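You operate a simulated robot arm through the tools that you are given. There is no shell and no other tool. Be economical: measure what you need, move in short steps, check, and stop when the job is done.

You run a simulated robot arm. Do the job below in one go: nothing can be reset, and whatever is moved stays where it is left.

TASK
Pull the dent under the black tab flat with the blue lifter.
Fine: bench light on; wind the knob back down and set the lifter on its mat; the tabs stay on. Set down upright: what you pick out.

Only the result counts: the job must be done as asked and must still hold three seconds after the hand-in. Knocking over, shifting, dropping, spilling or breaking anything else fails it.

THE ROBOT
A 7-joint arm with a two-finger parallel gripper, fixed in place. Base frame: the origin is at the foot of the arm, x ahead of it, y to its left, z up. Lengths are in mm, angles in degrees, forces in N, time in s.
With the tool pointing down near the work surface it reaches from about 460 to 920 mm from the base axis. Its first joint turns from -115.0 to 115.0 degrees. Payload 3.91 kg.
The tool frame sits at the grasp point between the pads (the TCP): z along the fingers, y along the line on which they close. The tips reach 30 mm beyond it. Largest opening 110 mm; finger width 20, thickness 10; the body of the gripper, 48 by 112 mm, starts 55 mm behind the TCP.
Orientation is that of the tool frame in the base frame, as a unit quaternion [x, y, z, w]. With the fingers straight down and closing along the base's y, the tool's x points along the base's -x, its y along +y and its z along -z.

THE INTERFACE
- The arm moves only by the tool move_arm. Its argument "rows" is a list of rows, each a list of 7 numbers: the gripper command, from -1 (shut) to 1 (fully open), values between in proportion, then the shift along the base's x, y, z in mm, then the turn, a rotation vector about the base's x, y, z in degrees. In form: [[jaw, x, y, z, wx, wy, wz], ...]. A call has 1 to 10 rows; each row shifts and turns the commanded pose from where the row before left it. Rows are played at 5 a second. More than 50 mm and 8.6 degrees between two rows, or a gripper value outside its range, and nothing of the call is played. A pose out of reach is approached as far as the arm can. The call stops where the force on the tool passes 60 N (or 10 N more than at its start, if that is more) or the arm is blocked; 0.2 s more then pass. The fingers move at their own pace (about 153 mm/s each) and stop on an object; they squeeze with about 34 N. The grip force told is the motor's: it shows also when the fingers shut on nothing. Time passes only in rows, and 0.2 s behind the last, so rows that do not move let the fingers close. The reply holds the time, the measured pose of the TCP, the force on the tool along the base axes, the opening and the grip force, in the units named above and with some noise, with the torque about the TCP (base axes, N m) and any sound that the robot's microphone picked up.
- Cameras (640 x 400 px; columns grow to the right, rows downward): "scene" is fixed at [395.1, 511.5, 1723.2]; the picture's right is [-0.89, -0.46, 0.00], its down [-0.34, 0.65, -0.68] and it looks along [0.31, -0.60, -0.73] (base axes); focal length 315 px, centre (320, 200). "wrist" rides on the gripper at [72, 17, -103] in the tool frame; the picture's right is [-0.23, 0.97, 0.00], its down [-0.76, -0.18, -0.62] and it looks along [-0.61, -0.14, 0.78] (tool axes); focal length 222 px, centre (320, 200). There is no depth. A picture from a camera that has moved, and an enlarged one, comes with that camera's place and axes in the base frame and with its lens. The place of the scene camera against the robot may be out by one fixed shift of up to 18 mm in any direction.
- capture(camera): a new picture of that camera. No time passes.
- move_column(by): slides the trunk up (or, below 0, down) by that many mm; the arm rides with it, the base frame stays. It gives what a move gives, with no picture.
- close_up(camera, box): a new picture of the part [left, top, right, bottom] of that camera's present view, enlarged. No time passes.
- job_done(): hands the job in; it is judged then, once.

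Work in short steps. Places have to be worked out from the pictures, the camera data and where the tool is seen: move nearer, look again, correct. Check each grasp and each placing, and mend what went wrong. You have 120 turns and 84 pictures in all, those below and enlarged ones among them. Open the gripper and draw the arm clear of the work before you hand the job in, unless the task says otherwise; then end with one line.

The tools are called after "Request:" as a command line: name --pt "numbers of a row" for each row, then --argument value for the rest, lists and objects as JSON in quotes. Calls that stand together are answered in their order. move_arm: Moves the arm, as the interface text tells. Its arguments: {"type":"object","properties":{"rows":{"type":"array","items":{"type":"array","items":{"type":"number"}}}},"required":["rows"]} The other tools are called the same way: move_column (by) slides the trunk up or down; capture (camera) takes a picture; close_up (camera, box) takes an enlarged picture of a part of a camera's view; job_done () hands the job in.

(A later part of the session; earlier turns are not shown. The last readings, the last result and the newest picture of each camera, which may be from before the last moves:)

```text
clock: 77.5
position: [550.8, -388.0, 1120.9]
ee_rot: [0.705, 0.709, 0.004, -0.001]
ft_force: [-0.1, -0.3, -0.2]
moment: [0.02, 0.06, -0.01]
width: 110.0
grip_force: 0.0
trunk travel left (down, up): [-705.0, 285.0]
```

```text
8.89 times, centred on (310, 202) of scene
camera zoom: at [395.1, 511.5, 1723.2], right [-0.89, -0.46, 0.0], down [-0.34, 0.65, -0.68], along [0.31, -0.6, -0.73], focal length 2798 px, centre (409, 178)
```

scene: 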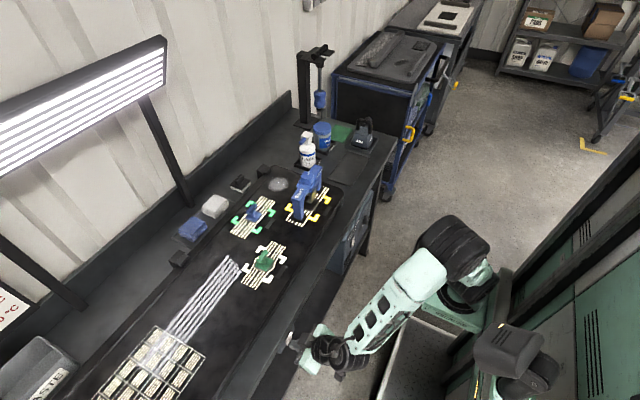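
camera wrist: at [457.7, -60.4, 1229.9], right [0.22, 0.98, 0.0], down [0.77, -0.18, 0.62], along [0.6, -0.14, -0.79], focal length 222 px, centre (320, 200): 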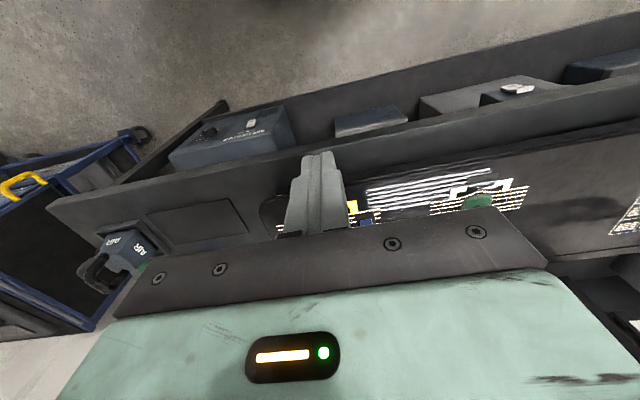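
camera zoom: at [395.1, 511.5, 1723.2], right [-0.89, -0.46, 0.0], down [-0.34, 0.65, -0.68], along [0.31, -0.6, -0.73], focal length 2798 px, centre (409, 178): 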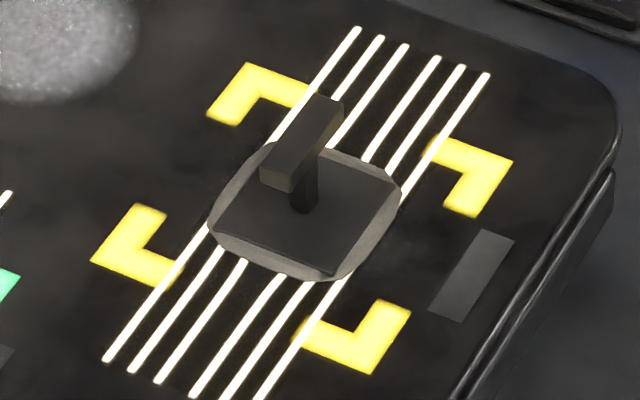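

Lifter upright on its mat, knob mark as at the start, stripes straight at the black tab. One comparison zoom on the blue tab's stripes and a straight-down check of the black one to be sure of the flatness reading.

Request:
close_up --camera "scene" --box '[226, 190, 282, 240]'

Request:
close_up --camera "scene" --box '[296, 184, 326, 222]'

```text
8.00 times, centred on (254, 215) of scene
camera zoom: at [395.1, 511.5, 1723.2], right [-0.89, -0.46, 0.0], down [-0.34, 0.65, -0.68], along [0.31, -0.6, -0.73], focal length 2518 px, centre (848, 80)
```

zoom: 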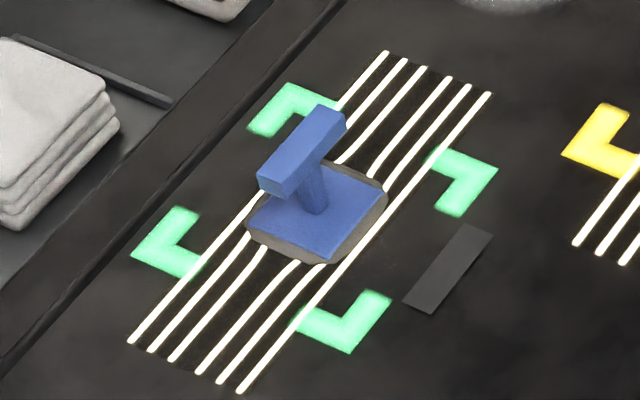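

```text
10.53 times, centred on (311, 203) of scene
camera zoom: at [395.1, 511.5, 1723.2], right [-0.89, -0.46, 0.0], down [-0.34, 0.65, -0.68], along [0.31, -0.6, -0.73], focal length 3313 px, centre (415, 168)
```

zoom: 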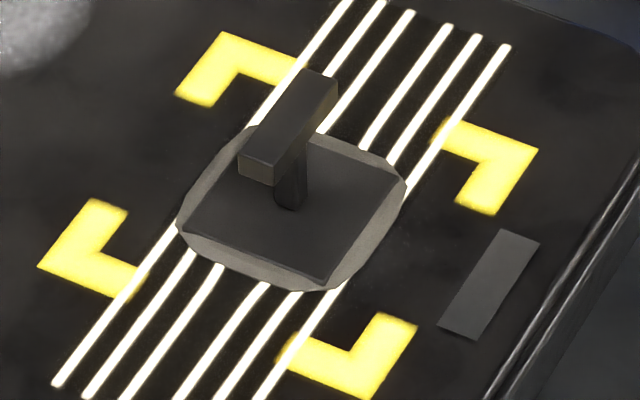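

The blue tab's inner stripes bow noticeably; the black's inner ones may bow slightly. I need a sharper zoom of the black's inner stripes.

Request:
close_up --camera "scene" --box '[304, 184, 322, 195]'

Request:
close_up --camera "scene" --box '[286, 206, 308, 222]'

```text
16.00 times, centred on (313, 190) of scene
camera zoom: at [395.1, 511.5, 1723.2], right [-0.89, -0.46, 0.0], down [-0.34, 0.65, -0.68], along [0.31, -0.6, -0.73], focal length 5036 px, centre (432, 368)
```

zoom: 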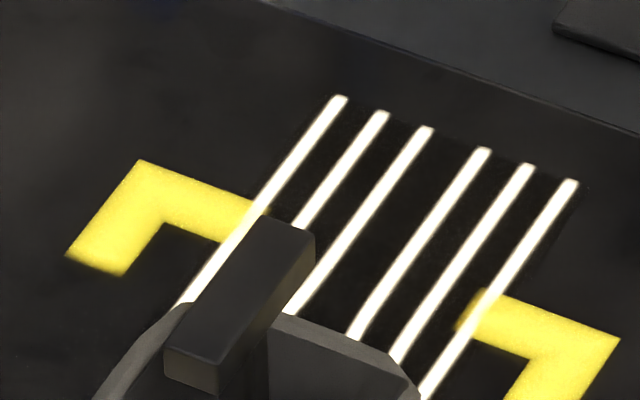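

```text
16.00 times, centred on (297, 214) of scene
camera zoom: at [395.1, 511.5, 1723.2], right [-0.89, -0.46, 0.0], down [-0.34, 0.65, -0.68], along [0.31, -0.6, -0.73], focal length 5036 px, centre (688, -24)
```

zoom: 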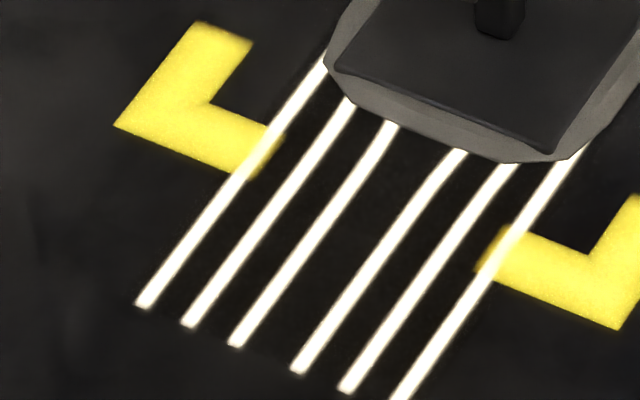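

The outer stripes are straight; inner ones show at most a slight residual. I'll take a closer frontal view with the wrist camera to decide.

Request:
move_arm --pt "1 4 31 0 0 0 8.5" --pt "1 4 31 0 0 0 8.5" --pt "1 4 31 0 0 0 8.5" --pt "1 4 31 0 0 0 8.5" --pt "1 4 31 0 0 0 8.5" --pt "1 4 31 0 0 0 8.5" --pt "1 4 31 0 0 0 8.5" --pt "1 4 31 0 0 0 8.5" --pt "1 4 31 0 0 0 8.5" --pt "1 8 20 0 0 0 8.5"

Request:
move_arm --pt "1 5 5 0 0 0 5" --pt "1 0 0 0 0 0 0"

Request:
close_up --camera "wrist" --box '[260, 140, 380, 230]'

```text
clock: 79.7
position: [593.3, -87.9, 1120.4]
ee_rot: [0.04, 0.999, 0.002, -0.004]
ft_force: [-0.4, -0.5, 0.4]
moment: [-0.02, -0.03, 0.0]
width: 109.8
grip_force: 0.0
trunk travel left (down, up): [-705.0, 285.0]
```

```text
clock: 80.3
position: [598.6, -83.9, 1122.5]
ee_rot: [-0.003, 1.0, 0.001, -0.003]
ft_force: [0.2, 0.6, -0.3]
moment: [-0.04, 0.01, -0.01]
width: 110.1
grip_force: 0.1
trunk travel left (down, up): [-705.0, 285.0]
```

```text
4.44 times, centred on (320, 185) of wrist
camera zoom: at [526.0, -67.5, 1225.9], right [0.22, 0.98, 0.0], down [0.77, -0.18, 0.62], along [0.6, -0.13, -0.79], focal length 987 px, centre (320, 267)
```

zoom: 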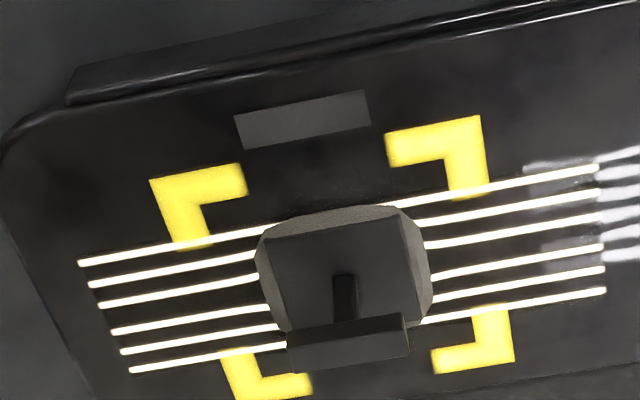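

Gaps between the inner stripes are the same near the tab as at the ends. One sharper zoom to confirm.

Request:
close_up --camera "wrist" --box '[333, 170, 399, 215]'

Request:
close_up --camera "wrist" --box '[274, 185, 326, 225]'

```text
8.89 times, centred on (366, 192) of wrist
camera zoom: at [526.0, -67.5, 1225.9], right [0.22, 0.98, 0.0], down [0.77, -0.18, 0.62], along [0.6, -0.13, -0.79], focal length 1974 px, centre (-89, 267)
```

zoom: 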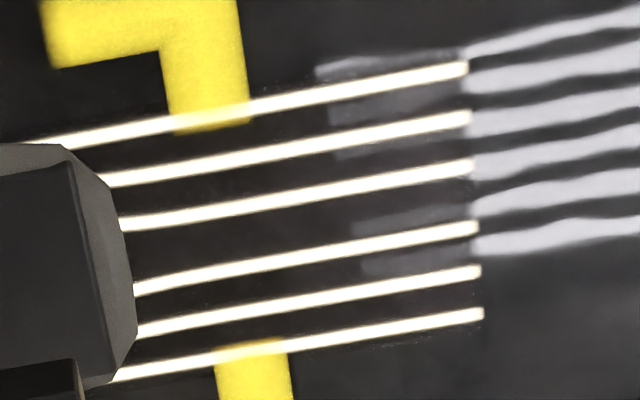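

```text
10.00 times, centred on (300, 205) of wrist
camera zoom: at [526.0, -67.5, 1225.9], right [0.22, 0.98, 0.0], down [0.77, -0.18, 0.62], along [0.6, -0.13, -0.79], focal length 2221 px, centre (520, 150)
```

zoom: 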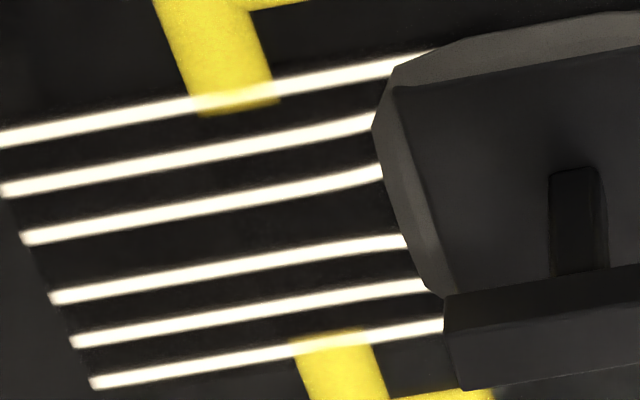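

The inner stripes still curve slightly outward at the tab, so a small residual dent remains: I'll repeat the pull with more turns. Only 4 pictures remain, so I'll reuse the known poses. First back above the lifter with yaw -90.

Request:
move_arm --pt "1 -5 -31 0 0 0 -8.5" --pt "1 -5 -31 0 0 0 -8.5" --pt "1 -5 -31 0 0 0 -8.5" --pt "1 -5 -31 0 0 0 -8.5" --pt "1 -5 -31 0 0 0 -8.5" --pt "1 -5 -31 0 0 0 -8.5" --pt "1 -5 -31 0 0 0 -8.5" --pt "1 -5 -31 0 0 0 -8.5" --pt "1 -5 -31 0 0 0 -8.5" --pt "1 -5 -25 0 0 0 -8.5"

Request:
move_arm --pt "1 45 0 0 0 0 -4.7" --pt "1 45 0 0 0 0 0" --pt "1 45 0 0 0 0 0" --pt "1 45 0 0 0 0 0" --pt "1 0 0 0 0 0 0"

```text
clock: 82.5
position: [550.5, -388.6, 1122.6]
ee_rot: [0.675, 0.738, 0.004, -0.001]
ft_force: [1.0, 1.2, 0.4]
moment: [-0.01, 0.01, 0.02]
width: 110.1
grip_force: 0.1
trunk travel left (down, up): [-705.0, 285.0]
```

```text
clock: 83.7
position: [727.9, -386.4, 1124.7]
ee_rot: [0.704, 0.71, 0.004, -0.001]
ft_force: [-1.1, 0.1, -0.4]
moment: [0.01, 0.0, -0.01]
width: 110.3
grip_force: 0.1
trunk travel left (down, up): [-705.0, 285.0]
```

Over the lifter again; descending to the hub and gripping.

Request:
move_arm --pt "1 0.5 -0.5 -45 0 0 0" --pt "1 0 0 -45 0 0 0" --pt "1 0 0 -40 0 0 0" --pt "1 0 0 -8 0 0 0" --pt "0.1 0 0 0 0 0 0" --pt "0.1 0 0 0 0 0 0" --pt "-1 0 0 0 0 0 0" --pt "-1 0 0 0 0 0 0" --pt "-1 0 0 0 0 0 0"

Request:
move_arm --pt "-1 0 0 10 0 0 0" --pt "-1 0 0 25 0 0 0" --pt "-1 0 0 40 0 0 0" --pt "-1 0 0 42 0 0 0"

```text
clock: 85.7
position: [729.0, -389.2, 986.0]
ee_rot: [0.703, 0.711, 0.004, -0.001]
ft_force: [2.2, 0.6, -0.3]
moment: [-0.03, -0.15, -0.12]
width: 53.7
grip_force: 33.8
trunk travel left (down, up): [-705.0, 285.0]
```

```text
clock: 86.7
position: [728.7, -388.1, 1101.1]
ee_rot: [0.703, 0.711, 0.004, -0.001]
ft_force: [-0.6, 0.2, -6.2]
moment: [0.03, 0.03, -0.01]
width: 54.1
grip_force: 34.1
trunk travel left (down, up): [-705.0, 285.0]
```

Held. Moving back in front of the tab.

Request:
move_arm --pt "-1 -2 46.2 0 0 0 -0.6" --pt "-1 -2 46.2 0 0 0 0" --pt "-1 -2 46.2 0 0 0 0" --pt "-1 -2 46.2 0 0 0 0" --pt "-1 -2 46.2 0 0 0 0" --pt "-1 -2 46.2 0 0 0 0" --pt "-1 0 0 0 0 0 0"

Request:
move_arm --pt "-1 0 0 -40 0 0 0" --pt "-1 0 0 -20 0 0 0" --pt "-1 0 0 -6 0 0 0"

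```text
clock: 88.3
position: [716.7, -111.4, 1100.3]
ee_rot: [0.708, 0.707, 0.004, -0.002]
ft_force: [0.3, -0.5, -5.9]
moment: [-0.02, -0.02, 0.03]
width: 53.6
grip_force: 34.2
trunk travel left (down, up): [-705.0, 285.0]
```

```text
clock: 89.1
position: [718.1, -111.8, 1034.5]
ee_rot: [0.707, 0.707, 0.003, -0.002]
ft_force: [0.1, 0.1, -6.1]
moment: [-0.01, 0.01, -0.02]
width: 54.1
grip_force: 33.9
trunk travel left (down, up): [-705.0, 285.0]
```

Feeling for the panel in small steps.

Request:
move_arm --pt "-1 0 0 -1.5 0 0 0" --pt "-1 0 0 -1 0 0 0"

Request:
move_arm --pt "-1 0 0 -0.7 0 0 0" --pt "-1 0 0 -0.5 0 0 0"

```text
clock: 89.7
position: [717.2, -111.7, 1032.8]
ee_rot: [0.707, 0.707, 0.004, -0.001]
ft_force: [0.3, 0.0, -6.3]
moment: [-0.01, 0.01, -0.03]
width: 53.9
grip_force: 33.6
trunk travel left (down, up): [-705.0, 285.0]
```

```text
clock: 90.3
position: [718.0, -112.1, 1031.1]
ee_rot: [0.707, 0.707, 0.004, -0.001]
ft_force: [-0.2, -1.4, -2.9]
moment: [-0.11, 0.09, -0.01]
width: 54.1
grip_force: 34.1
trunk travel left (down, up): [-705.0, 285.0]
```

Touching lightly. Sliding +x toward the tab as before.

Request:
move_arm --pt "-1 5 0.3 0.2 0 0 0" --pt "-1 5 0.3 0 0 0 0" --pt "-1 4 0.3 0 0 0 0" --pt "-1 3 0 -0.2 0 0 0" --pt "-1 3 0 0 0 0 0"

Request:
move_arm --pt "-1 4 0 0 0 0 0" --pt "-1 4 0 0 0 0 0" --pt "-1 4 0 0 0 0 0"

```text
clock: 91.5
position: [736.4, -111.1, 1031.6]
ee_rot: [0.707, 0.707, 0.003, -0.001]
ft_force: [-3.7, 0.9, 1.3]
moment: [-0.04, 0.61, -0.11]
width: 53.9
grip_force: 34.0
trunk travel left (down, up): [-705.0, 285.0]
```

```text
clock: 92.3
position: [748.2, -110.4, 1031.4]
ee_rot: [0.707, 0.707, 0.003, -0.001]
ft_force: [-3.9, 0.6, 2.4]
moment: [-0.18, 0.56, -0.12]
width: 54.0
grip_force: 34.2
trunk travel left (down, up): [-705.0, 285.0]
```

Same friction pattern as before; finishing the slide to x≈761.5.

Request:
move_arm --pt "-1 4 0 0.3 0 0 0" --pt "-1 4 0 0 0 0 0" --pt "-1 3 0 0 0 0 0" --pt "-1 2 0 0 0 0 0"

Request:
move_arm --pt "-1 0 0 -0.3 0 0 0" --pt "0.3 0 0 0 0 0 0" --pt "0.6 0 0 0 0 0 0" --pt "0.6 0 0 43 0 0 0" --pt "0.0 0 0 0 0 0 0" --pt "-1 0 0 0 0 0 0" --pt "-1 0 0 0 0 0 0" --pt "-1 0 0 0 0 0 0"

```text
clock: 93.3
position: [761.9, -111.8, 1031.6]
ee_rot: [0.707, 0.707, 0.004, -0.001]
ft_force: [-3.7, 0.2, 1.3]
moment: [-0.42, 0.36, -0.21]
width: 53.5
grip_force: 33.9
trunk travel left (down, up): [-705.0, 285.0]
```

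```text
clock: 95.1
position: [761.6, -112.6, 1072.1]
ee_rot: [0.707, 0.707, 0.004, -0.001]
ft_force: [-0.2, 1.2, 0.1]
moment: [0.1, 0.13, 0.02]
width: 37.7
grip_force: 34.2
trunk travel left (down, up): [-705.0, 285.0]
```

Knob gripped at 38 mm. Pressing down first.

Request:
move_arm --pt "-1 0 0 -1 0 0 0" --pt "-1 0 0 -0.8 0 0 0"

Request:
move_arm --pt "-1 0 0 -0.3 0 0 -8" --pt "-1 0 0 0 0 0 -8" --pt "-1 0 0 0 0 0 -8" --pt "-1 0 0 0 0 0 -8" --pt "-1 0 0 0 0 0 -8" --pt "-1 0 0 0 0 0 -8"

```text
clock: 95.7
position: [761.6, -111.7, 1072.8]
ee_rot: [0.707, 0.707, 0.005, 0.0]
ft_force: [0.0, -5.1, 12.0]
moment: [0.27, 0.2, 0.04]
width: 37.6
grip_force: 33.8
trunk travel left (down, up): [-705.0, 285.0]
```

```text
clock: 97.1
position: [760.4, -111.2, 1072.1]
ee_rot: [0.934, 0.357, 0.005, 0.001]
ft_force: [-9.7, -5.5, 21.9]
moment: [-0.49, 0.58, -0.01]
width: 37.6
grip_force: 33.8
trunk travel left (down, up): [-705.0, 285.0]
```

Winding on (48° done); another 48°.

Request:
move_arm --pt "-1 0 0 0.2 0 0 -8" --pt "-1 0 0 0 0 0 -8" --pt "-1 0 0 0 0 0 -8"

Request:
move_arm --pt "-1 0 0 0.2 0 0 -8" --pt "-1 0 0 0 0 0 -8" --pt "-1 0 0 0 0 0 -8"

Request:
move_arm --pt "-1 0 0 0 0 0 -8" --pt "-1 0 0 0 0 0 -8"

```text
clock: 97.9
position: [762.5, -107.6, 1072.5]
ee_rot: [0.988, 0.155, 0.004, 0.001]
ft_force: [-4.5, 4.8, 10.4]
moment: [0.07, 0.16, 0.01]
width: 38.0
grip_force: 34.4
trunk travel left (down, up): [-705.0, 285.0]
```

```text
clock: 98.7
position: [762.1, -108.0, 1072.5]
ee_rot: [0.999, -0.054, 0.005, 0.002]
ft_force: [0.5, 10.5, 4.5]
moment: [0.11, -0.53, 0.08]
width: 38.2
grip_force: 33.5
trunk travel left (down, up): [-705.0, 285.0]
```

```text
clock: 99.3
position: [762.1, -109.5, 1073.2]
ee_rot: [0.982, -0.191, 0.003, 0.002]
ft_force: [-0.7, 12.5, 9.3]
moment: [-0.08, -0.46, 0.07]
width: 38.0
grip_force: 34.1
trunk travel left (down, up): [-705.0, 285.0]
```

112° wound. One picture to check the body hasn't rotated and see the claw.

Request:
close_up --camera "scene" --box '[288, 178, 336, 222]'

```text
9.09 times, centred on (312, 200) of scene
camera zoom: at [395.1, 511.5, 1723.2], right [-0.89, -0.46, 0.0], down [-0.34, 0.65, -0.68], along [0.31, -0.6, -0.73], focal length 2861 px, centre (393, 200)
```

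zoom: 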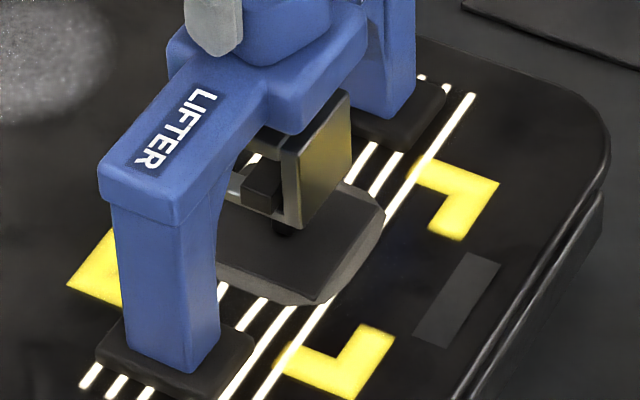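

Body stayed square and the claw is loaded. I'll unwind here and look at the stripes to calibrate the effect of the extra turn, pressing a bit more while unwinding.

Request:
move_arm --pt "-1 0 0 -0.8 0 0 0" --pt "-1 0 0 0 0 0 8" --pt "-1 0 0 0 0 0 8" --pt "-1 0 0 0 0 0 8" --pt "-1 0 0 0 0 0 8" --pt "-1 0 0 0 0 0 8" --pt "-1 0 0 0 0 0 8"

Request:
move_arm --pt "-1 0 0 0 0 0 8" --pt "-1 0 0 0 0 0 8" --pt "-1 0 0 0 0 0 8" --pt "-1 0 0 0 0 0 8" --pt "-1 0 0 0 0 0 8" --pt "-1 0 0 0 0 0 8"

Request:
move_arm --pt "-1 0 0 0 0 0 8" --pt "-1 0 0 0 0 0 6"

```text
clock: 100.9
position: [761.2, -111.2, 1073.1]
ee_rot: [0.974, 0.225, 0.005, 0.002]
ft_force: [-0.6, -6.0, 17.7]
moment: [0.09, -0.62, -0.05]
width: 37.9
grip_force: 34.1
trunk travel left (down, up): [-705.0, 285.0]
```

```text
clock: 102.3
position: [760.9, -109.2, 1072.1]
ee_rot: [0.798, 0.603, 0.006, 0.0]
ft_force: [-0.1, -4.3, 9.2]
moment: [0.6, -0.46, 0.03]
width: 38.4
grip_force: 33.9
trunk travel left (down, up): [-705.0, 285.0]
```

```text
clock: 102.9
position: [762.1, -109.8, 1072.0]
ee_rot: [0.719, 0.695, 0.005, -0.001]
ft_force: [1.9, -1.6, 8.9]
moment: [0.11, -0.04, -0.45]
width: 38.4
grip_force: 33.2
trunk travel left (down, up): [-705.0, 285.0]
```

Stop torque reached at the starting angle (-92°). Releasing the knob, gripping the hub and sliding out.

Request:
move_arm --pt "0.6 0 0 0.5 0 0 0" --pt "0.6 0 0 0 0 0 0" --pt "0.6 0 0 -30 0 0 1.5" --pt "0.6 0 0 -12.5 0 0 0" --pt "0.1 0 0 0 0 0 0" --pt "-1 0 0 0 0 0 0" --pt "-1 0 0 0 0 0 0" --pt "-1 0 0 0 0 0 0"

Request:
move_arm --pt "-1 -3 0 0.4 0 0 0" --pt "-1 -4 0 0 0 0 0" --pt "-1 -4 0 0 0 0 0"

Request:
move_arm --pt "-1 -5 0 0 0 0 0" --pt "-1 -5 0 0 0 0 0" --pt "-1 -5 0 0 0 0 0" --pt "-1 -5 0 0 0 0 0" --pt "-1 -5 0 0 0 0 0" --pt "-1 -5 0 0 0 0 0" --pt "-1 -4 0 0 0 0 0"

```text
clock: 104.7
position: [763.3, -110.7, 1029.0]
ee_rot: [0.71, 0.705, 0.004, -0.001]
ft_force: [-0.8, -0.3, -0.6]
moment: [0.07, 0.16, -0.07]
width: 54.7
grip_force: 34.0
trunk travel left (down, up): [-705.0, 285.0]
```

```text
clock: 105.5
position: [751.6, -109.8, 1030.0]
ee_rot: [0.711, 0.704, 0.004, -0.001]
ft_force: [1.0, -0.8, 0.0]
moment: [0.25, -0.07, -0.18]
width: 54.2
grip_force: 33.7
trunk travel left (down, up): [-705.0, 285.0]
```

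```text
clock: 107.1
position: [716.3, -111.2, 1031.2]
ee_rot: [0.711, 0.703, 0.003, -0.002]
ft_force: [4.5, 0.2, 8.2]
moment: [0.39, -0.18, -0.24]
width: 54.1
grip_force: 33.7
trunk travel left (down, up): [-705.0, 285.0]
```

Clear of the tab. Lifting and moving it aside, then the same lower-half zoom as before for a direct comparison.

Request:
move_arm --pt "-1 -3 0 25 0 0 0" --pt "-1 -20 0 40 0 0 0" --pt "-1 -30 -20 10 0 0 0" --pt "-1 -30 -20 0 0 0 0"

Request:
close_up --camera "scene" --box '[286, 206, 308, 222]'

```text
clock: 108.1
position: [632.5, -149.4, 1105.3]
ee_rot: [0.711, 0.704, 0.004, -0.001]
ft_force: [0.2, 0.5, -6.8]
moment: [-0.05, 0.03, 0.01]
width: 54.0
grip_force: 33.7
trunk travel left (down, up): [-705.0, 285.0]
```

```text
16.00 times, centred on (297, 214) of scene
camera zoom: at [395.1, 511.5, 1723.2], right [-0.89, -0.46, 0.0], down [-0.34, 0.65, -0.68], along [0.31, -0.6, -0.73], focal length 5036 px, centre (688, -24)
```

zoom: 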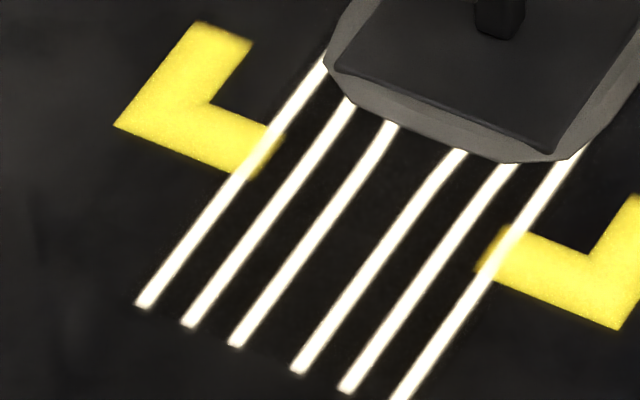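

The stripes look unchanged by the 112° turn, so the claw was evidently only just reaching the bar – it hasn't really pulled yet. I'll hook on again and wind further, watching torque. Returning to the pre-position.

Request:
move_arm --pt "-1 30 20 0 0 0 0.5" --pt "-1 30 20 -10 0 0 0" --pt "-1 20 0 -38 0 0 0" --pt "-1 3 -0.5 -22 0 0 0" --pt "-1 0 0 -3.5 0 0 0"

Request:
move_arm --pt "-1 0 0 -0.7 0 0 0" --pt "-1 0 0 -0.3 0 0 0"

```text
clock: 109.3
position: [715.9, -112.2, 1030.5]
ee_rot: [0.707, 0.707, 0.003, -0.002]
ft_force: [0.6, 0.6, -6.4]
moment: [-0.04, 0.0, 0.03]
width: 53.7
grip_force: 33.8
trunk travel left (down, up): [-705.0, 285.0]
```

```text
clock: 109.9
position: [716.7, -110.4, 1030.2]
ee_rot: [0.707, 0.707, 0.004, -0.002]
ft_force: [0.2, -0.3, -5.3]
moment: [0.08, 0.03, 0.04]
width: 53.9
grip_force: 34.0
trunk travel left (down, up): [-705.0, 285.0]
```

Just touching. Sliding onto the tab.

Request:
move_arm --pt "-1 5 0 0 0 0 0" --pt "-1 5 0 0 0 0 0" --pt "-1 4 0 0 0 0 0" --pt "-1 4 0 -0.3 0 0 0" --pt "-1 4 0 0 0 0 0"

Request:
move_arm --pt "-1 4 0 0 0 0 0" --pt "-1 5 0 0 0 0 0" --pt "-1 5 0 0 0 0 0" --pt "-1 5 0 0 0 0 0" --pt "-1 4 0 0 0 0 0"

```text
clock: 111.1
position: [738.4, -111.4, 1029.6]
ee_rot: [0.708, 0.707, 0.003, -0.001]
ft_force: [-5.0, -1.0, 4.3]
moment: [-0.08, 0.78, -0.05]
width: 53.7
grip_force: 34.1
trunk travel left (down, up): [-705.0, 285.0]
```

```text
clock: 112.3
position: [763.1, -111.1, 1029.3]
ee_rot: [0.707, 0.707, 0.005, -0.001]
ft_force: [0.0, -1.6, -6.3]
moment: [-0.01, 0.0, -0.01]
width: 53.8
grip_force: 33.6
trunk travel left (down, up): [-705.0, 285.0]
```

Hooked. Now measuring the slack between claw and bar: raising the lifter 1 mm at a time until the bar resists.

Request:
move_arm --pt "-1 -1 0 1 0 0 0" --pt "-1 0 0 0.5 0 0 0"

Request:
move_arm --pt "-1 0 0 1 0 0 0" --pt "-1 0 0 0 0 0 0"

Request:
move_arm --pt "-1 0 0 1 0 0 0" --pt "-1 0 0 0 0 0 0"

Request:
move_arm --pt "-1 0 0 1 0 0 0" --pt "-1 0 0 0 0 0 0"

```text
clock: 112.9
position: [761.2, -109.8, 1031.0]
ee_rot: [0.708, 0.707, 0.005, -0.002]
ft_force: [0.5, 0.1, -6.2]
moment: [-0.04, 0.0, -0.02]
width: 54.0
grip_force: 33.6
trunk travel left (down, up): [-705.0, 285.0]
```

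```text
clock: 113.5
position: [761.2, -110.2, 1031.8]
ee_rot: [0.707, 0.707, 0.003, -0.001]
ft_force: [0.8, -0.5, -5.8]
moment: [-0.03, -0.01, -0.01]
width: 53.7
grip_force: 33.2
trunk travel left (down, up): [-705.0, 285.0]
```

```text
clock: 114.1
position: [761.3, -110.3, 1032.2]
ee_rot: [0.707, 0.707, 0.004, -0.002]
ft_force: [0.1, -0.5, -6.2]
moment: [0.0, 0.0, 0.02]
width: 54.1
grip_force: 33.7
trunk travel left (down, up): [-705.0, 285.0]
```

```text
clock: 114.7
position: [761.8, -110.7, 1035.1]
ee_rot: [0.707, 0.707, 0.003, -0.001]
ft_force: [0.2, -0.1, -6.8]
moment: [-0.02, -0.02, 0.0]
width: 54.0
grip_force: 34.5
trunk travel left (down, up): [-705.0, 285.0]
```

Still free after ~4.5 mm. Continuing.

Request:
move_arm --pt "-1 0 0 1 0 0 0" --pt "-1 0 0 0 0 0 0"

Request:
move_arm --pt "-1 0 0 1 0 0 0" --pt "-1 0 0 0 0 0 0"

Request:
move_arm --pt "-1 0 0 1 0 0 0" --pt "-1 0 0 0 0 0 0"

Request:
move_arm --pt "-1 0 0 1 0 0 0" --pt "-1 0 0 0 0 0 0"

```text
clock: 115.3
position: [761.5, -111.1, 1036.3]
ee_rot: [0.707, 0.707, 0.005, -0.001]
ft_force: [-0.9, -0.1, -6.1]
moment: [0.01, 0.01, 0.02]
width: 54.0
grip_force: 34.0
trunk travel left (down, up): [-705.0, 285.0]
```

```text
clock: 115.9
position: [760.8, -110.6, 1037.8]
ee_rot: [0.707, 0.708, 0.004, 0.0]
ft_force: [0.4, -0.7, -6.1]
moment: [-0.02, 0.0, 0.01]
width: 53.8
grip_force: 34.1
trunk travel left (down, up): [-705.0, 285.0]
```

```text
clock: 116.5
position: [761.8, -110.9, 1037.2]
ee_rot: [0.707, 0.707, 0.003, -0.001]
ft_force: [0.8, 1.0, -12.8]
moment: [-0.04, -0.11, -0.04]
width: 53.6
grip_force: 34.7
trunk travel left (down, up): [-705.0, 285.0]
```

```text
clock: 117.1
position: [762.4, -110.4, 1037.3]
ee_rot: [0.707, 0.707, 0.004, -0.001]
ft_force: [1.4, 0.2, -18.6]
moment: [-0.02, -0.11, 0.04]
width: 53.9
grip_force: 34.0
trunk travel left (down, up): [-705.0, 285.0]
```

The bar is met after ≈6.7 mm of slack – so at ~100° the claw had only just reached it. Now I'll set the lifter down, release, and regrip the knob at yaw 0 to have ~200° of winding available.

Request:
move_arm --pt "-1 0 0 -4 0 0 0" --pt "-1 0 0 -4 0 0 0" --pt "-1 0 0 -1 0 0 0" --pt "-1 0 0 0 0 0 0"

Request:
move_arm --pt "0.3 0 0 0 0 0 0" --pt "0.6 0 0 0 0 0 0" --pt "0.6 0 0 44 0 0 0" --pt "0.6 0 0 40 0 0 0" --pt "0.4 0 0 0 0 0 8.5" --pt "0.4 0 0 0 0 0 8.5" --pt "0.4 0 0 0 0 0 8.5" --pt "0.4 0 0 0 0 0 8.5" --pt "0.4 0 0 0 0 0 8.5" --pt "0.4 0 0 0 0 0 8.5"

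Request:
move_arm --pt "0.4 0 0 0 0 0 8.5" --pt "0.4 0 0 0 0 0 8.5" --pt "0.4 0 0 0 0 0 8.5" --pt "0.4 0 0 0 0 0 8.5" --pt "0.4 0 0 0 0 0 5" --pt "0.4 0 0 0 0 0 0"

```text
clock: 118.1
position: [762.6, -111.0, 1030.2]
ee_rot: [0.707, 0.708, 0.004, -0.001]
ft_force: [-0.2, -1.3, -1.8]
moment: [0.26, 0.05, -0.02]
width: 53.9
grip_force: 34.0
trunk travel left (down, up): [-705.0, 285.0]
```

```text
clock: 120.3
position: [761.0, -111.4, 1113.1]
ee_rot: [0.333, 0.943, 0.002, -0.003]
ft_force: [-1.1, 0.1, 0.5]
moment: [0.02, -0.02, 0.01]
width: 77.1
grip_force: 0.0
trunk travel left (down, up): [-705.0, 285.0]
```

```text
clock: 121.7
position: [761.3, -110.7, 1113.6]
ee_rot: [0.0, 1.0, 0.002, -0.004]
ft_force: [-0.9, -0.2, 0.2]
moment: [0.01, 0.01, -0.03]
width: 77.2
grip_force: 0.0
trunk travel left (down, up): [-705.0, 285.0]
```

Yaw 0 now. Descending on the knob, gripping, then pressing down.

Request:
move_arm --pt "0.2 0 0 -30 0 0 0" --pt "0.2 0 0 -11 0 0 0" --pt "-0.2 0 0 0 0 0 0" --pt "-1 0 0 0 0 0 0" --pt "-1 0 0 0 0 0 0" --pt "-1 0 0 0 0 0 0"

Request:
move_arm --pt "-1 0 0 -1 0 0 0" --pt "-1 0 0 -1.2 0 0 0"

```text
clock: 123.1
position: [763.4, -111.4, 1073.3]
ee_rot: [0.0, 1.0, 0.003, -0.004]
ft_force: [0.1, 3.3, -0.2]
moment: [0.15, -0.22, -0.01]
width: 38.2
grip_force: 34.2
trunk travel left (down, up): [-705.0, 285.0]
```

```text
clock: 123.7
position: [761.8, -111.6, 1072.7]
ee_rot: [-0.001, 1.0, 0.002, -0.002]
ft_force: [-1.1, 2.1, 21.0]
moment: [0.11, 0.83, -0.01]
width: 38.1
grip_force: 33.9
trunk travel left (down, up): [-705.0, 285.0]
```

Pressing 21 N. Winding 96° clockwise in two calls, then in finer steps.

Request:
move_arm --pt "-1 0 0 0 0 0 -8" --pt "-1 0 0 0 0 0 -8" --pt "-1 0 0 0 0 0 -8" --pt "-1 0 0 0 0 0 -8" --pt "-1 0 0 0 0 0 -8" --pt "-1 0 0 0 0 0 -8"

Request:
move_arm --pt "-1 0 0 0 0 0 -8" --pt "-1 0 0 0 0 0 -8" --pt "-1 0 0 0 0 0 -8" --pt "-1 0 0 0 0 0 -8" --pt "-1 0 0 0 0 0 -8" --pt "-1 0 0 0 0 0 -8"

Request:
move_arm --pt "-1 0 0 0 0 0 -8" --pt "-1 0 0 0 0 0 -8"

```text
clock: 125.1
position: [761.7, -112.8, 1072.4]
ee_rot: [0.408, 0.913, 0.004, -0.001]
ft_force: [8.9, -4.1, 24.1]
moment: [-0.48, -0.58, 0.04]
width: 38.2
grip_force: 33.7
trunk travel left (down, up): [-705.0, 285.0]
```

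```text
clock: 126.5
position: [761.5, -111.6, 1071.5]
ee_rot: [0.743, 0.669, 0.005, 0.0]
ft_force: [8.7, -6.7, 27.4]
moment: [-0.37, -0.41, 0.03]
width: 38.3
grip_force: 33.7
trunk travel left (down, up): [-705.0, 285.0]
```

```text
clock: 127.1
position: [761.7, -111.4, 1072.0]
ee_rot: [0.83, 0.558, 0.005, 0.0]
ft_force: [11.1, -7.5, 25.0]
moment: [-0.2, -0.54, 0.05]
width: 38.1
grip_force: 34.1
trunk travel left (down, up): [-705.0, 285.0]
```

112° reached; continuing 8° at a time, watching the torque about z.

Request:
move_arm --pt "-1 0 0 0 0 0 -4" --pt "-1 0 0 0 0 0 -4"

Request:
move_arm --pt "-1 0 0 0 0 0 -4" --pt "-1 0 0 0 0 0 -4"

```text
clock: 127.7
position: [761.4, -110.3, 1072.3]
ee_rot: [0.867, 0.499, 0.005, 0.0]
ft_force: [10.9, -6.8, 20.4]
moment: [-0.02, -0.66, 0.05]
width: 38.2
grip_force: 34.1
trunk travel left (down, up): [-705.0, 285.0]
```

```text
clock: 128.3
position: [761.2, -110.6, 1070.7]
ee_rot: [0.899, 0.438, 0.005, 0.0]
ft_force: [12.0, -6.1, 21.6]
moment: [-0.07, -0.7, 0.03]
width: 38.3
grip_force: 33.7
trunk travel left (down, up): [-705.0, 285.0]
```

Torque alone doesn't reveal the load. I'll spend one picture on the claw and stripes now at 128°.

Request:
close_up --camera "scene" --box '[289, 192, 327, 216]'

```text
16.00 times, centred on (308, 204) of scene
camera zoom: at [395.1, 511.5, 1723.2], right [-0.89, -0.46, 0.0], down [-0.34, 0.65, -0.68], along [0.31, -0.6, -0.73], focal length 5036 px, centre (512, 136)
```

zoom: 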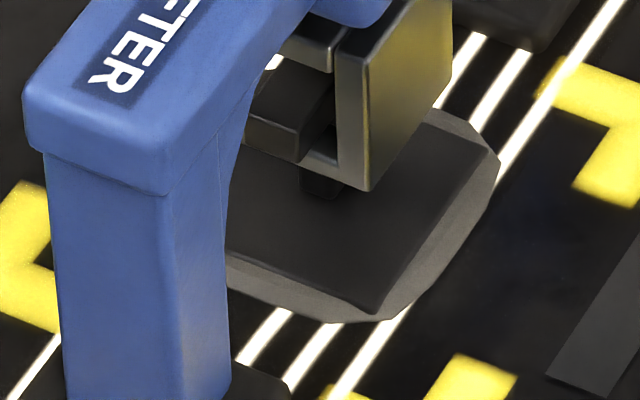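

The bar now rests firmly on the tines, but the panel hasn't visibly lifted, so more winding is required. Continuing in small steps, watching for torque or sounds.

Request:
move_arm --pt "-1 0 0 0 0 0 -4" --pt "-1 0 0 0 0 0 -4"

Request:
move_arm --pt "-1 0 0 0 0 0 -4" --pt "-1 0 0 0 0 0 -4"

```text
clock: 128.9
position: [760.7, -111.1, 1070.6]
ee_rot: [0.927, 0.375, 0.005, 0.001]
ft_force: [10.4, -7.6, 22.9]
moment: [-0.16, -0.56, 0.01]
width: 38.1
grip_force: 34.0
trunk travel left (down, up): [-705.0, 285.0]
```

```text
clock: 129.5
position: [761.2, -111.5, 1070.3]
ee_rot: [0.951, 0.308, 0.006, 0.002]
ft_force: [11.2, -7.1, 19.1]
moment: [-0.14, -0.82, 0.05]
width: 38.4
grip_force: 34.0
trunk travel left (down, up): [-705.0, 285.0]
```

144° wound. I'll now unwind fully to the stop and then measure the slack again – any gain in bar height tells how far the dent has come up.

Request:
move_arm --pt "-1 0 0 0 0 0 8" --pt "-1 0 0 0 0 0 8" --pt "-1 0 0 0 0 0 8" --pt "-1 0 0 0 0 0 8" --pt "-1 0 0 0 0 0 8" --pt "-1 0 0 0 0 0 8" --pt "-1 0 0 0 0 0 8" --pt "-1 0 0 0 0 0 8"

Request:
move_arm --pt "-1 0 0 0 0 0 8" --pt "-1 0 0 0 0 0 8" --pt "-1 0 0 0 0 0 8" --pt "-1 0 0 0 0 0 8" --pt "-1 0 0 0 0 0 8" --pt "-1 0 0 0 0 0 8" --pt "-1 0 0 0 0 0 8" --pt "-1 0 0 0 0 0 8"

Request:
move_arm --pt "-1 0 0 0 0 0 8" --pt "-1 0 0 0 0 0 6"

```text
clock: 131.3
position: [761.1, -111.2, 1071.0]
ee_rot: [0.642, 0.767, 0.004, -0.001]
ft_force: [4.4, -6.0, 18.7]
moment: [-0.33, -0.09, -0.02]
width: 38.2
grip_force: 34.5
trunk travel left (down, up): [-705.0, 285.0]
```

```text
clock: 133.1
position: [760.1, -109.5, 1070.3]
ee_rot: [0.137, 0.991, 0.002, -0.004]
ft_force: [-2.7, -2.8, 7.1]
moment: [0.07, 0.16, -0.03]
width: 38.3
grip_force: 33.5
trunk travel left (down, up): [-705.0, 285.0]
```

```text
clock: 133.7
position: [761.3, -109.2, 1072.2]
ee_rot: [0.016, 1.0, 0.002, -0.004]
ft_force: [-1.7, 2.3, 0.7]
moment: [0.28, 0.46, 0.02]
width: 38.1
grip_force: 33.5
trunk travel left (down, up): [-705.0, 285.0]
```

Press force has faded and no stop is felt yet; I'll press again and turn a little further to find the stop.

Request:
move_arm --pt "-1 0 0 -1 0 0 0" --pt "-1 0 0 -1 0 0 0"

Request:
move_arm --pt "-1 0 0 0 0 0 4" --pt "-1 0 0 0 0 0 2"

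```text
clock: 134.3
position: [760.0, -110.3, 1070.1]
ee_rot: [0.017, 1.0, 0.002, -0.003]
ft_force: [-4.4, 2.9, 13.5]
moment: [0.15, 1.1, 0.01]
width: 38.2
grip_force: 33.9
trunk travel left (down, up): [-705.0, 285.0]
```

```text
clock: 134.9
position: [762.5, -110.4, 1070.3]
ee_rot: [-0.035, 0.999, 0.002, -0.002]
ft_force: [2.6, 5.1, 16.9]
moment: [0.15, -0.27, -0.34]
width: 38.6
grip_force: 34.3
trunk travel left (down, up): [-705.0, 285.0]
```

Stop felt (-0.34 Nm). Releasing, re-yawing to -88° and gripping the hub.

Request:
move_arm --pt "0.4 0 0 0.5 0 0 0" --pt "0.4 0 0 0 0 0 0" --pt "0.4 0 0 42 0 0 0" --pt "0.8 0 0 0 0 0 -8.5" --pt "0.8 0 0 0 0 0 -8.5" --pt "0.8 0 0 0 0 0 -8.5" --pt "0.8 0 0 0 0 0 -8.5" --pt "0.8 0 0 0 0 0 -8.5" --pt "0.8 0 0 0 0 0 -8.5" --pt "0.8 0 0 0 0 0 -8.5"

Request:
move_arm --pt "0.8 0 0 0 0 0 -8.5" --pt "0.8 0 0 0 0 0 -8.5" --pt "0.8 0 0 0 0 0 -8.5" --pt "0.8 0 0 0 0 0 -7" --pt "0.8 0 0 -42 0 0 0" --pt "0.8 0 0 -41 0 0 0"

Request:
move_arm --pt "0.1 0 0 0 0 0 0" --pt "-1 0 0 0 0 0 0" --pt "-1 0 0 0 0 0 0" --pt "-1 0 0 0 0 0 0"

```text
clock: 137.1
position: [760.4, -111.0, 1111.4]
ee_rot: [0.467, 0.884, 0.003, -0.003]
ft_force: [-0.6, -0.4, 1.0]
moment: [-0.01, 0.03, 0.0]
width: 99.1
grip_force: 0.1
trunk travel left (down, up): [-705.0, 285.0]
```

```text
clock: 138.5
position: [759.0, -111.5, 1029.3]
ee_rot: [0.696, 0.718, 0.004, 0.0]
ft_force: [-0.1, 0.1, 0.8]
moment: [0.0, -0.02, 0.02]
width: 99.3
grip_force: 0.0
trunk travel left (down, up): [-705.0, 285.0]
```

```text
clock: 139.5
position: [760.6, -111.6, 1029.0]
ee_rot: [0.694, 0.72, 0.004, -0.001]
ft_force: [3.9, -0.4, 3.2]
moment: [0.18, -0.15, -0.19]
width: 53.9
grip_force: 34.0
trunk travel left (down, up): [-705.0, 285.0]
```

Gripped with feet resting. Slack test: up in steps.

Request:
move_arm --pt "-1 0 0 1 0 0 0" --pt "-1 0 0 0 0 0 0"

Request:
move_arm --pt "-1 0 0 3 0 0 0" --pt "-1 0 0 2 0 0 0" --pt "-1 0 0 0 0 0 0"

Request:
move_arm --pt "-1 0 0 1 0 0 0" --pt "-1 0 0 0 0 0 0"

Request:
move_arm --pt "-1 0 0 1 0 0 0" --pt "-1 0 0 0 0 0 0"

Request:
move_arm --pt "-1 0 0 1 0 0 0" --pt "-1 0 0 0 0 0 0"

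```text
clock: 140.1
position: [759.6, -110.7, 1029.1]
ee_rot: [0.695, 0.719, 0.003, -0.002]
ft_force: [1.2, -1.1, 0.1]
moment: [0.17, -0.1, -0.04]
width: 54.2
grip_force: 33.8
trunk travel left (down, up): [-705.0, 285.0]
```

```text
clock: 140.9
position: [760.1, -111.0, 1032.9]
ee_rot: [0.695, 0.719, 0.003, -0.001]
ft_force: [-0.3, 0.3, -6.4]
moment: [0.04, -0.01, -0.02]
width: 53.8
grip_force: 33.7
trunk travel left (down, up): [-705.0, 285.0]
```

```text
clock: 141.5
position: [761.1, -111.2, 1034.8]
ee_rot: [0.694, 0.719, 0.004, -0.001]
ft_force: [0.3, 0.9, -6.3]
moment: [0.03, 0.01, 0.02]
width: 54.1
grip_force: 34.5
trunk travel left (down, up): [-705.0, 285.0]
```

```text
clock: 142.1
position: [762.1, -110.9, 1034.9]
ee_rot: [0.695, 0.719, 0.003, -0.001]
ft_force: [-0.9, -0.7, -7.5]
moment: [-0.04, 0.05, 0.0]
width: 54.0
grip_force: 33.8
trunk travel left (down, up): [-705.0, 285.0]
```

```text
clock: 142.7
position: [761.8, -110.7, 1035.6]
ee_rot: [0.694, 0.72, 0.003, -0.002]
ft_force: [0.5, 0.7, -15.3]
moment: [0.05, -0.07, 0.0]
width: 53.9
grip_force: 33.7
trunk travel left (down, up): [-705.0, 285.0]
```

Slack is still ≈6 mm, so the dent hasn't moved at all: claw travel per turn is smaller than I assumed. I'll set down, regrip the knob and wind much further, testing slack directly by lifting on the knob.

Request:
move_arm --pt "-1 0 0 -4 0 0 0" --pt "-1 0 0 -4 0 0 0" --pt "-1 0 0 -0.5 0 0 0" --pt "0.3 0 0 0 0 0 0" --pt "0.6 0 0 0 0 0 0" --pt "0.6 0 0 42 0 0 0" --pt "0.6 0 0 42 0 0 0" --pt "0.4 0 0 0 0 0 8.5" --pt "0.4 0 0 0 0 0 8.5" --pt "0.4 0 0 0 0 0 8.5"

Request:
move_arm --pt "0.4 0 0 0 0 0 8.5" --pt "0.4 0 0 0 0 0 8.5" --pt "0.4 0 0 0 0 0 8.5" --pt "0.4 0 0 0 0 0 8.5" --pt "0.4 0 0 0 0 0 8.5" --pt "0.4 0 0 0 0 0 8.5" --pt "0.4 0 0 0 0 0 8.5" --pt "0.4 0 0 0 0 0 5" --pt "0.2 0 0 -30 0 0 0" --pt "0.2 0 0 -11 0 0 0"

Request:
move_arm --pt "-0.2 0 0 0 0 0 0" --pt "-1 0 0 0 0 0 0" --pt "-1 0 0 0 0 0 0" --pt "-1 0 0 0 0 0 0" --pt "-1 0 0 -1.2 0 0 0" --pt "-1 0 0 -1 0 0 0"

```text
clock: 144.9
position: [761.0, -109.8, 1113.5]
ee_rot: [0.518, 0.856, 0.003, -0.002]
ft_force: [0.5, -0.8, 0.0]
moment: [-0.02, 0.0, -0.01]
width: 77.0
grip_force: 0.1
trunk travel left (down, up): [-705.0, 285.0]
```

```text
clock: 147.1
position: [761.5, -110.6, 1071.8]
ee_rot: [-0.017, 1.0, 0.002, -0.004]
ft_force: [0.6, -0.3, -0.2]
moment: [-0.03, -0.02, -0.01]
width: 66.1
grip_force: 0.1
trunk travel left (down, up): [-705.0, 285.0]
```

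```text
clock: 148.5
position: [761.7, -109.9, 1071.0]
ee_rot: [-0.018, 1.0, 0.003, -0.002]
ft_force: [-2.1, 3.4, 17.3]
moment: [0.09, 0.84, 0.0]
width: 38.1
grip_force: 34.1
trunk travel left (down, up): [-705.0, 285.0]
```

Knob gripped, pressing 17 N. Winding 160° clockwise.

Request:
move_arm --pt "-1 0 0 0 0 0 -8" --pt "-1 0 0 0 0 0 -8" --pt "-1 0 0 0 0 0 -8" --pt "-1 0 0 0 0 0 -8" --pt "-1 0 0 0 0 0 -8" --pt "-1 0 0 0 0 0 -8" --pt "-1 0 0 0 0 0 -8" --pt "-1 0 0 0 0 0 -8" --pt "-1 0 0 0 0 0 -8" --pt "-1 0 0 0 0 0 -8"

Request:
move_arm --pt "-1 0 0 0 0 0 -8" --pt "-1 0 0 0 0 0 -8" --pt "-1 0 0 0 0 0 -8" --pt "-1 0 0 0 0 0 -8" --pt "-1 0 0 0 0 0 -8" --pt "-1 0 0 0 0 0 -8"

Request:
move_arm --pt "-1 0 0 0 0 0 -8" --pt "-1 0 0 0 0 0 -8"

Request:
move_arm --pt "-1 0 0 0 0 0 -8" --pt "-1 0 0 0 0 0 -8"

```text
clock: 150.7
position: [761.8, -109.9, 1070.3]
ee_rot: [0.63, 0.776, 0.004, -0.001]
ft_force: [8.7, 4.7, 24.6]
moment: [0.06, -0.45, 0.0]
width: 38.3
grip_force: 34.0
trunk travel left (down, up): [-705.0, 285.0]
```

```text
clock: 152.1
position: [760.9, -110.2, 1069.9]
ee_rot: [0.892, 0.453, 0.005, 0.001]
ft_force: [8.8, 7.9, 20.3]
moment: [0.22, -0.26, 0.03]
width: 38.6
grip_force: 34.0
trunk travel left (down, up): [-705.0, 285.0]
```

```text
clock: 152.7
position: [761.0, -110.5, 1070.4]
ee_rot: [0.946, 0.324, 0.004, 0.001]
ft_force: [9.7, 8.0, 18.3]
moment: [0.24, -0.34, 0.03]
width: 38.1
grip_force: 34.3
trunk travel left (down, up): [-705.0, 285.0]
```

```text
clock: 153.3
position: [761.6, -108.9, 1069.4]
ee_rot: [0.982, 0.19, 0.004, 0.002]
ft_force: [9.0, 9.5, 12.0]
moment: [0.36, -0.45, 0.05]
width: 38.4
grip_force: 34.3
trunk travel left (down, up): [-705.0, 285.0]
```

160° wound. Now lifting on the knob to sense the remaining slack.

Request:
move_arm --pt "-1 0 0 2 0 0 0" --pt "-1 0 0 0 0 0 0"

Request:
move_arm --pt "-1 0 0 1 0 0 0" --pt "-1 0 0 0 0 0 0"

Request:
move_arm --pt "-1 0 0 0.7 0 0 0" --pt "-1 0 0 0 0 0 0"

```text
clock: 153.9
position: [761.5, -109.9, 1070.5]
ee_rot: [0.981, 0.192, 0.003, 0.002]
ft_force: [6.3, 9.7, 0.5]
moment: [0.4, -0.82, 0.07]
width: 38.2
grip_force: 33.9
trunk travel left (down, up): [-705.0, 285.0]
```

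```text
clock: 154.5
position: [760.4, -111.1, 1070.7]
ee_rot: [0.982, 0.19, 0.0, 0.002]
ft_force: [-0.5, 4.1, -11.7]
moment: [0.22, -0.16, 0.05]
width: 38.4
grip_force: 33.9
trunk travel left (down, up): [-705.0, 285.0]
```

```text
clock: 155.1
position: [760.5, -112.2, 1072.5]
ee_rot: [0.982, 0.191, 0.002, 0.002]
ft_force: [-3.9, 0.8, -11.8]
moment: [-0.05, 0.28, 0.02]
width: 38.2
grip_force: 34.4
trunk travel left (down, up): [-705.0, 285.0]
```

Resistance beyond the weight comes almost at once, so by 160° the slack is gone. Pressing down again and winding to 180°.

Request:
move_arm --pt "-1 0 0 -2 0 0 0" --pt "-1 0 0 -1.8 0 0 0" --pt "-1 0 0 0 0 0 0"

Request:
move_arm --pt "-1 0 0 0 0 0 -5" --pt "-1 0 0 0 0 0 -5"

Request:
move_arm --pt "-1 0 0 0 0 0 -5" --pt "-1 0 0 0 0 0 -5"

```text
clock: 155.9
position: [760.8, -111.0, 1071.3]
ee_rot: [0.981, 0.191, 0.006, 0.002]
ft_force: [-10.7, 2.5, 16.3]
moment: [-0.12, 1.12, 0.05]
width: 38.1
grip_force: 33.6
trunk travel left (down, up): [-705.0, 285.0]
```

```text
clock: 156.5
position: [760.4, -111.6, 1071.5]
ee_rot: [0.995, 0.103, 0.007, 0.001]
ft_force: [-8.8, 0.7, 28.5]
moment: [0.02, 0.24, 0.06]
width: 38.1
grip_force: 34.2
trunk travel left (down, up): [-705.0, 285.0]
```

```text
clock: 157.1
position: [761.3, -111.2, 1072.1]
ee_rot: [1.0, 0.017, 0.004, 0.004]
ft_force: [0.6, 0.9, 25.0]
moment: [0.1, -0.43, 0.06]
width: 37.9
grip_force: 34.1
trunk travel left (down, up): [-705.0, 285.0]
```

180° wound, torque creeping up (0.06). Unwinding to the stop to check for permanent gain.

Request:
move_arm --pt "-1 0 0 0 0 0 8.5" --pt "-1 0 0 0 0 0 8.5" --pt "-1 0 0 0 0 0 8.5" --pt "-1 0 0 0 0 0 8.5" --pt "-1 0 0 0 0 0 8.5" --pt "-1 0 0 0 0 0 8.5" --pt "-1 0 0 0 0 0 8.5" --pt "-1 0 0 0 0 0 8.5" --pt "-1 0 0 0 0 0 8.5" --pt "-1 0 0 0 0 0 8.5"

Request:
move_arm --pt "-1 0 0 -0.5 0 0 8.5" --pt "-1 0 0 0 0 0 8.5" --pt "-1 0 0 0 0 0 8.5" --pt "-1 0 0 0 0 0 8.5" --pt "-1 0 0 0 0 0 8.5" --pt "-1 0 0 0 0 0 8.5" --pt "-1 0 0 0 0 0 8.5" --pt "-1 0 0 0 0 0 8.5" --pt "-1 0 0 0 0 0 8.5" --pt "-1 0 0 0 0 0 8.5"

Request:
move_arm --pt "-1 0 0 -0.5 0 0 5" --pt "-1 0 0 0 0 0 4"

```text
clock: 159.3
position: [761.2, -111.2, 1070.3]
ee_rot: [0.724, 0.69, 0.004, -0.001]
ft_force: [2.5, -2.1, 26.2]
moment: [-0.18, -0.09, -0.02]
width: 37.9
grip_force: 34.3
trunk travel left (down, up): [-705.0, 285.0]
```

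```text
clock: 161.5
position: [761.6, -111.2, 1069.9]
ee_rot: [0.069, 0.998, 0.003, -0.002]
ft_force: [3.5, -8.9, 24.8]
moment: [-0.24, -0.04, -0.01]
width: 38.5
grip_force: 33.9
trunk travel left (down, up): [-705.0, 285.0]
```

```text
clock: 162.1
position: [761.5, -110.9, 1069.2]
ee_rot: [-0.008, 1.0, 0.003, -0.004]
ft_force: [3.7, -8.3, 23.0]
moment: [-0.43, -0.29, -0.34]
width: 38.6
grip_force: 34.3
trunk travel left (down, up): [-705.0, 285.0]
```

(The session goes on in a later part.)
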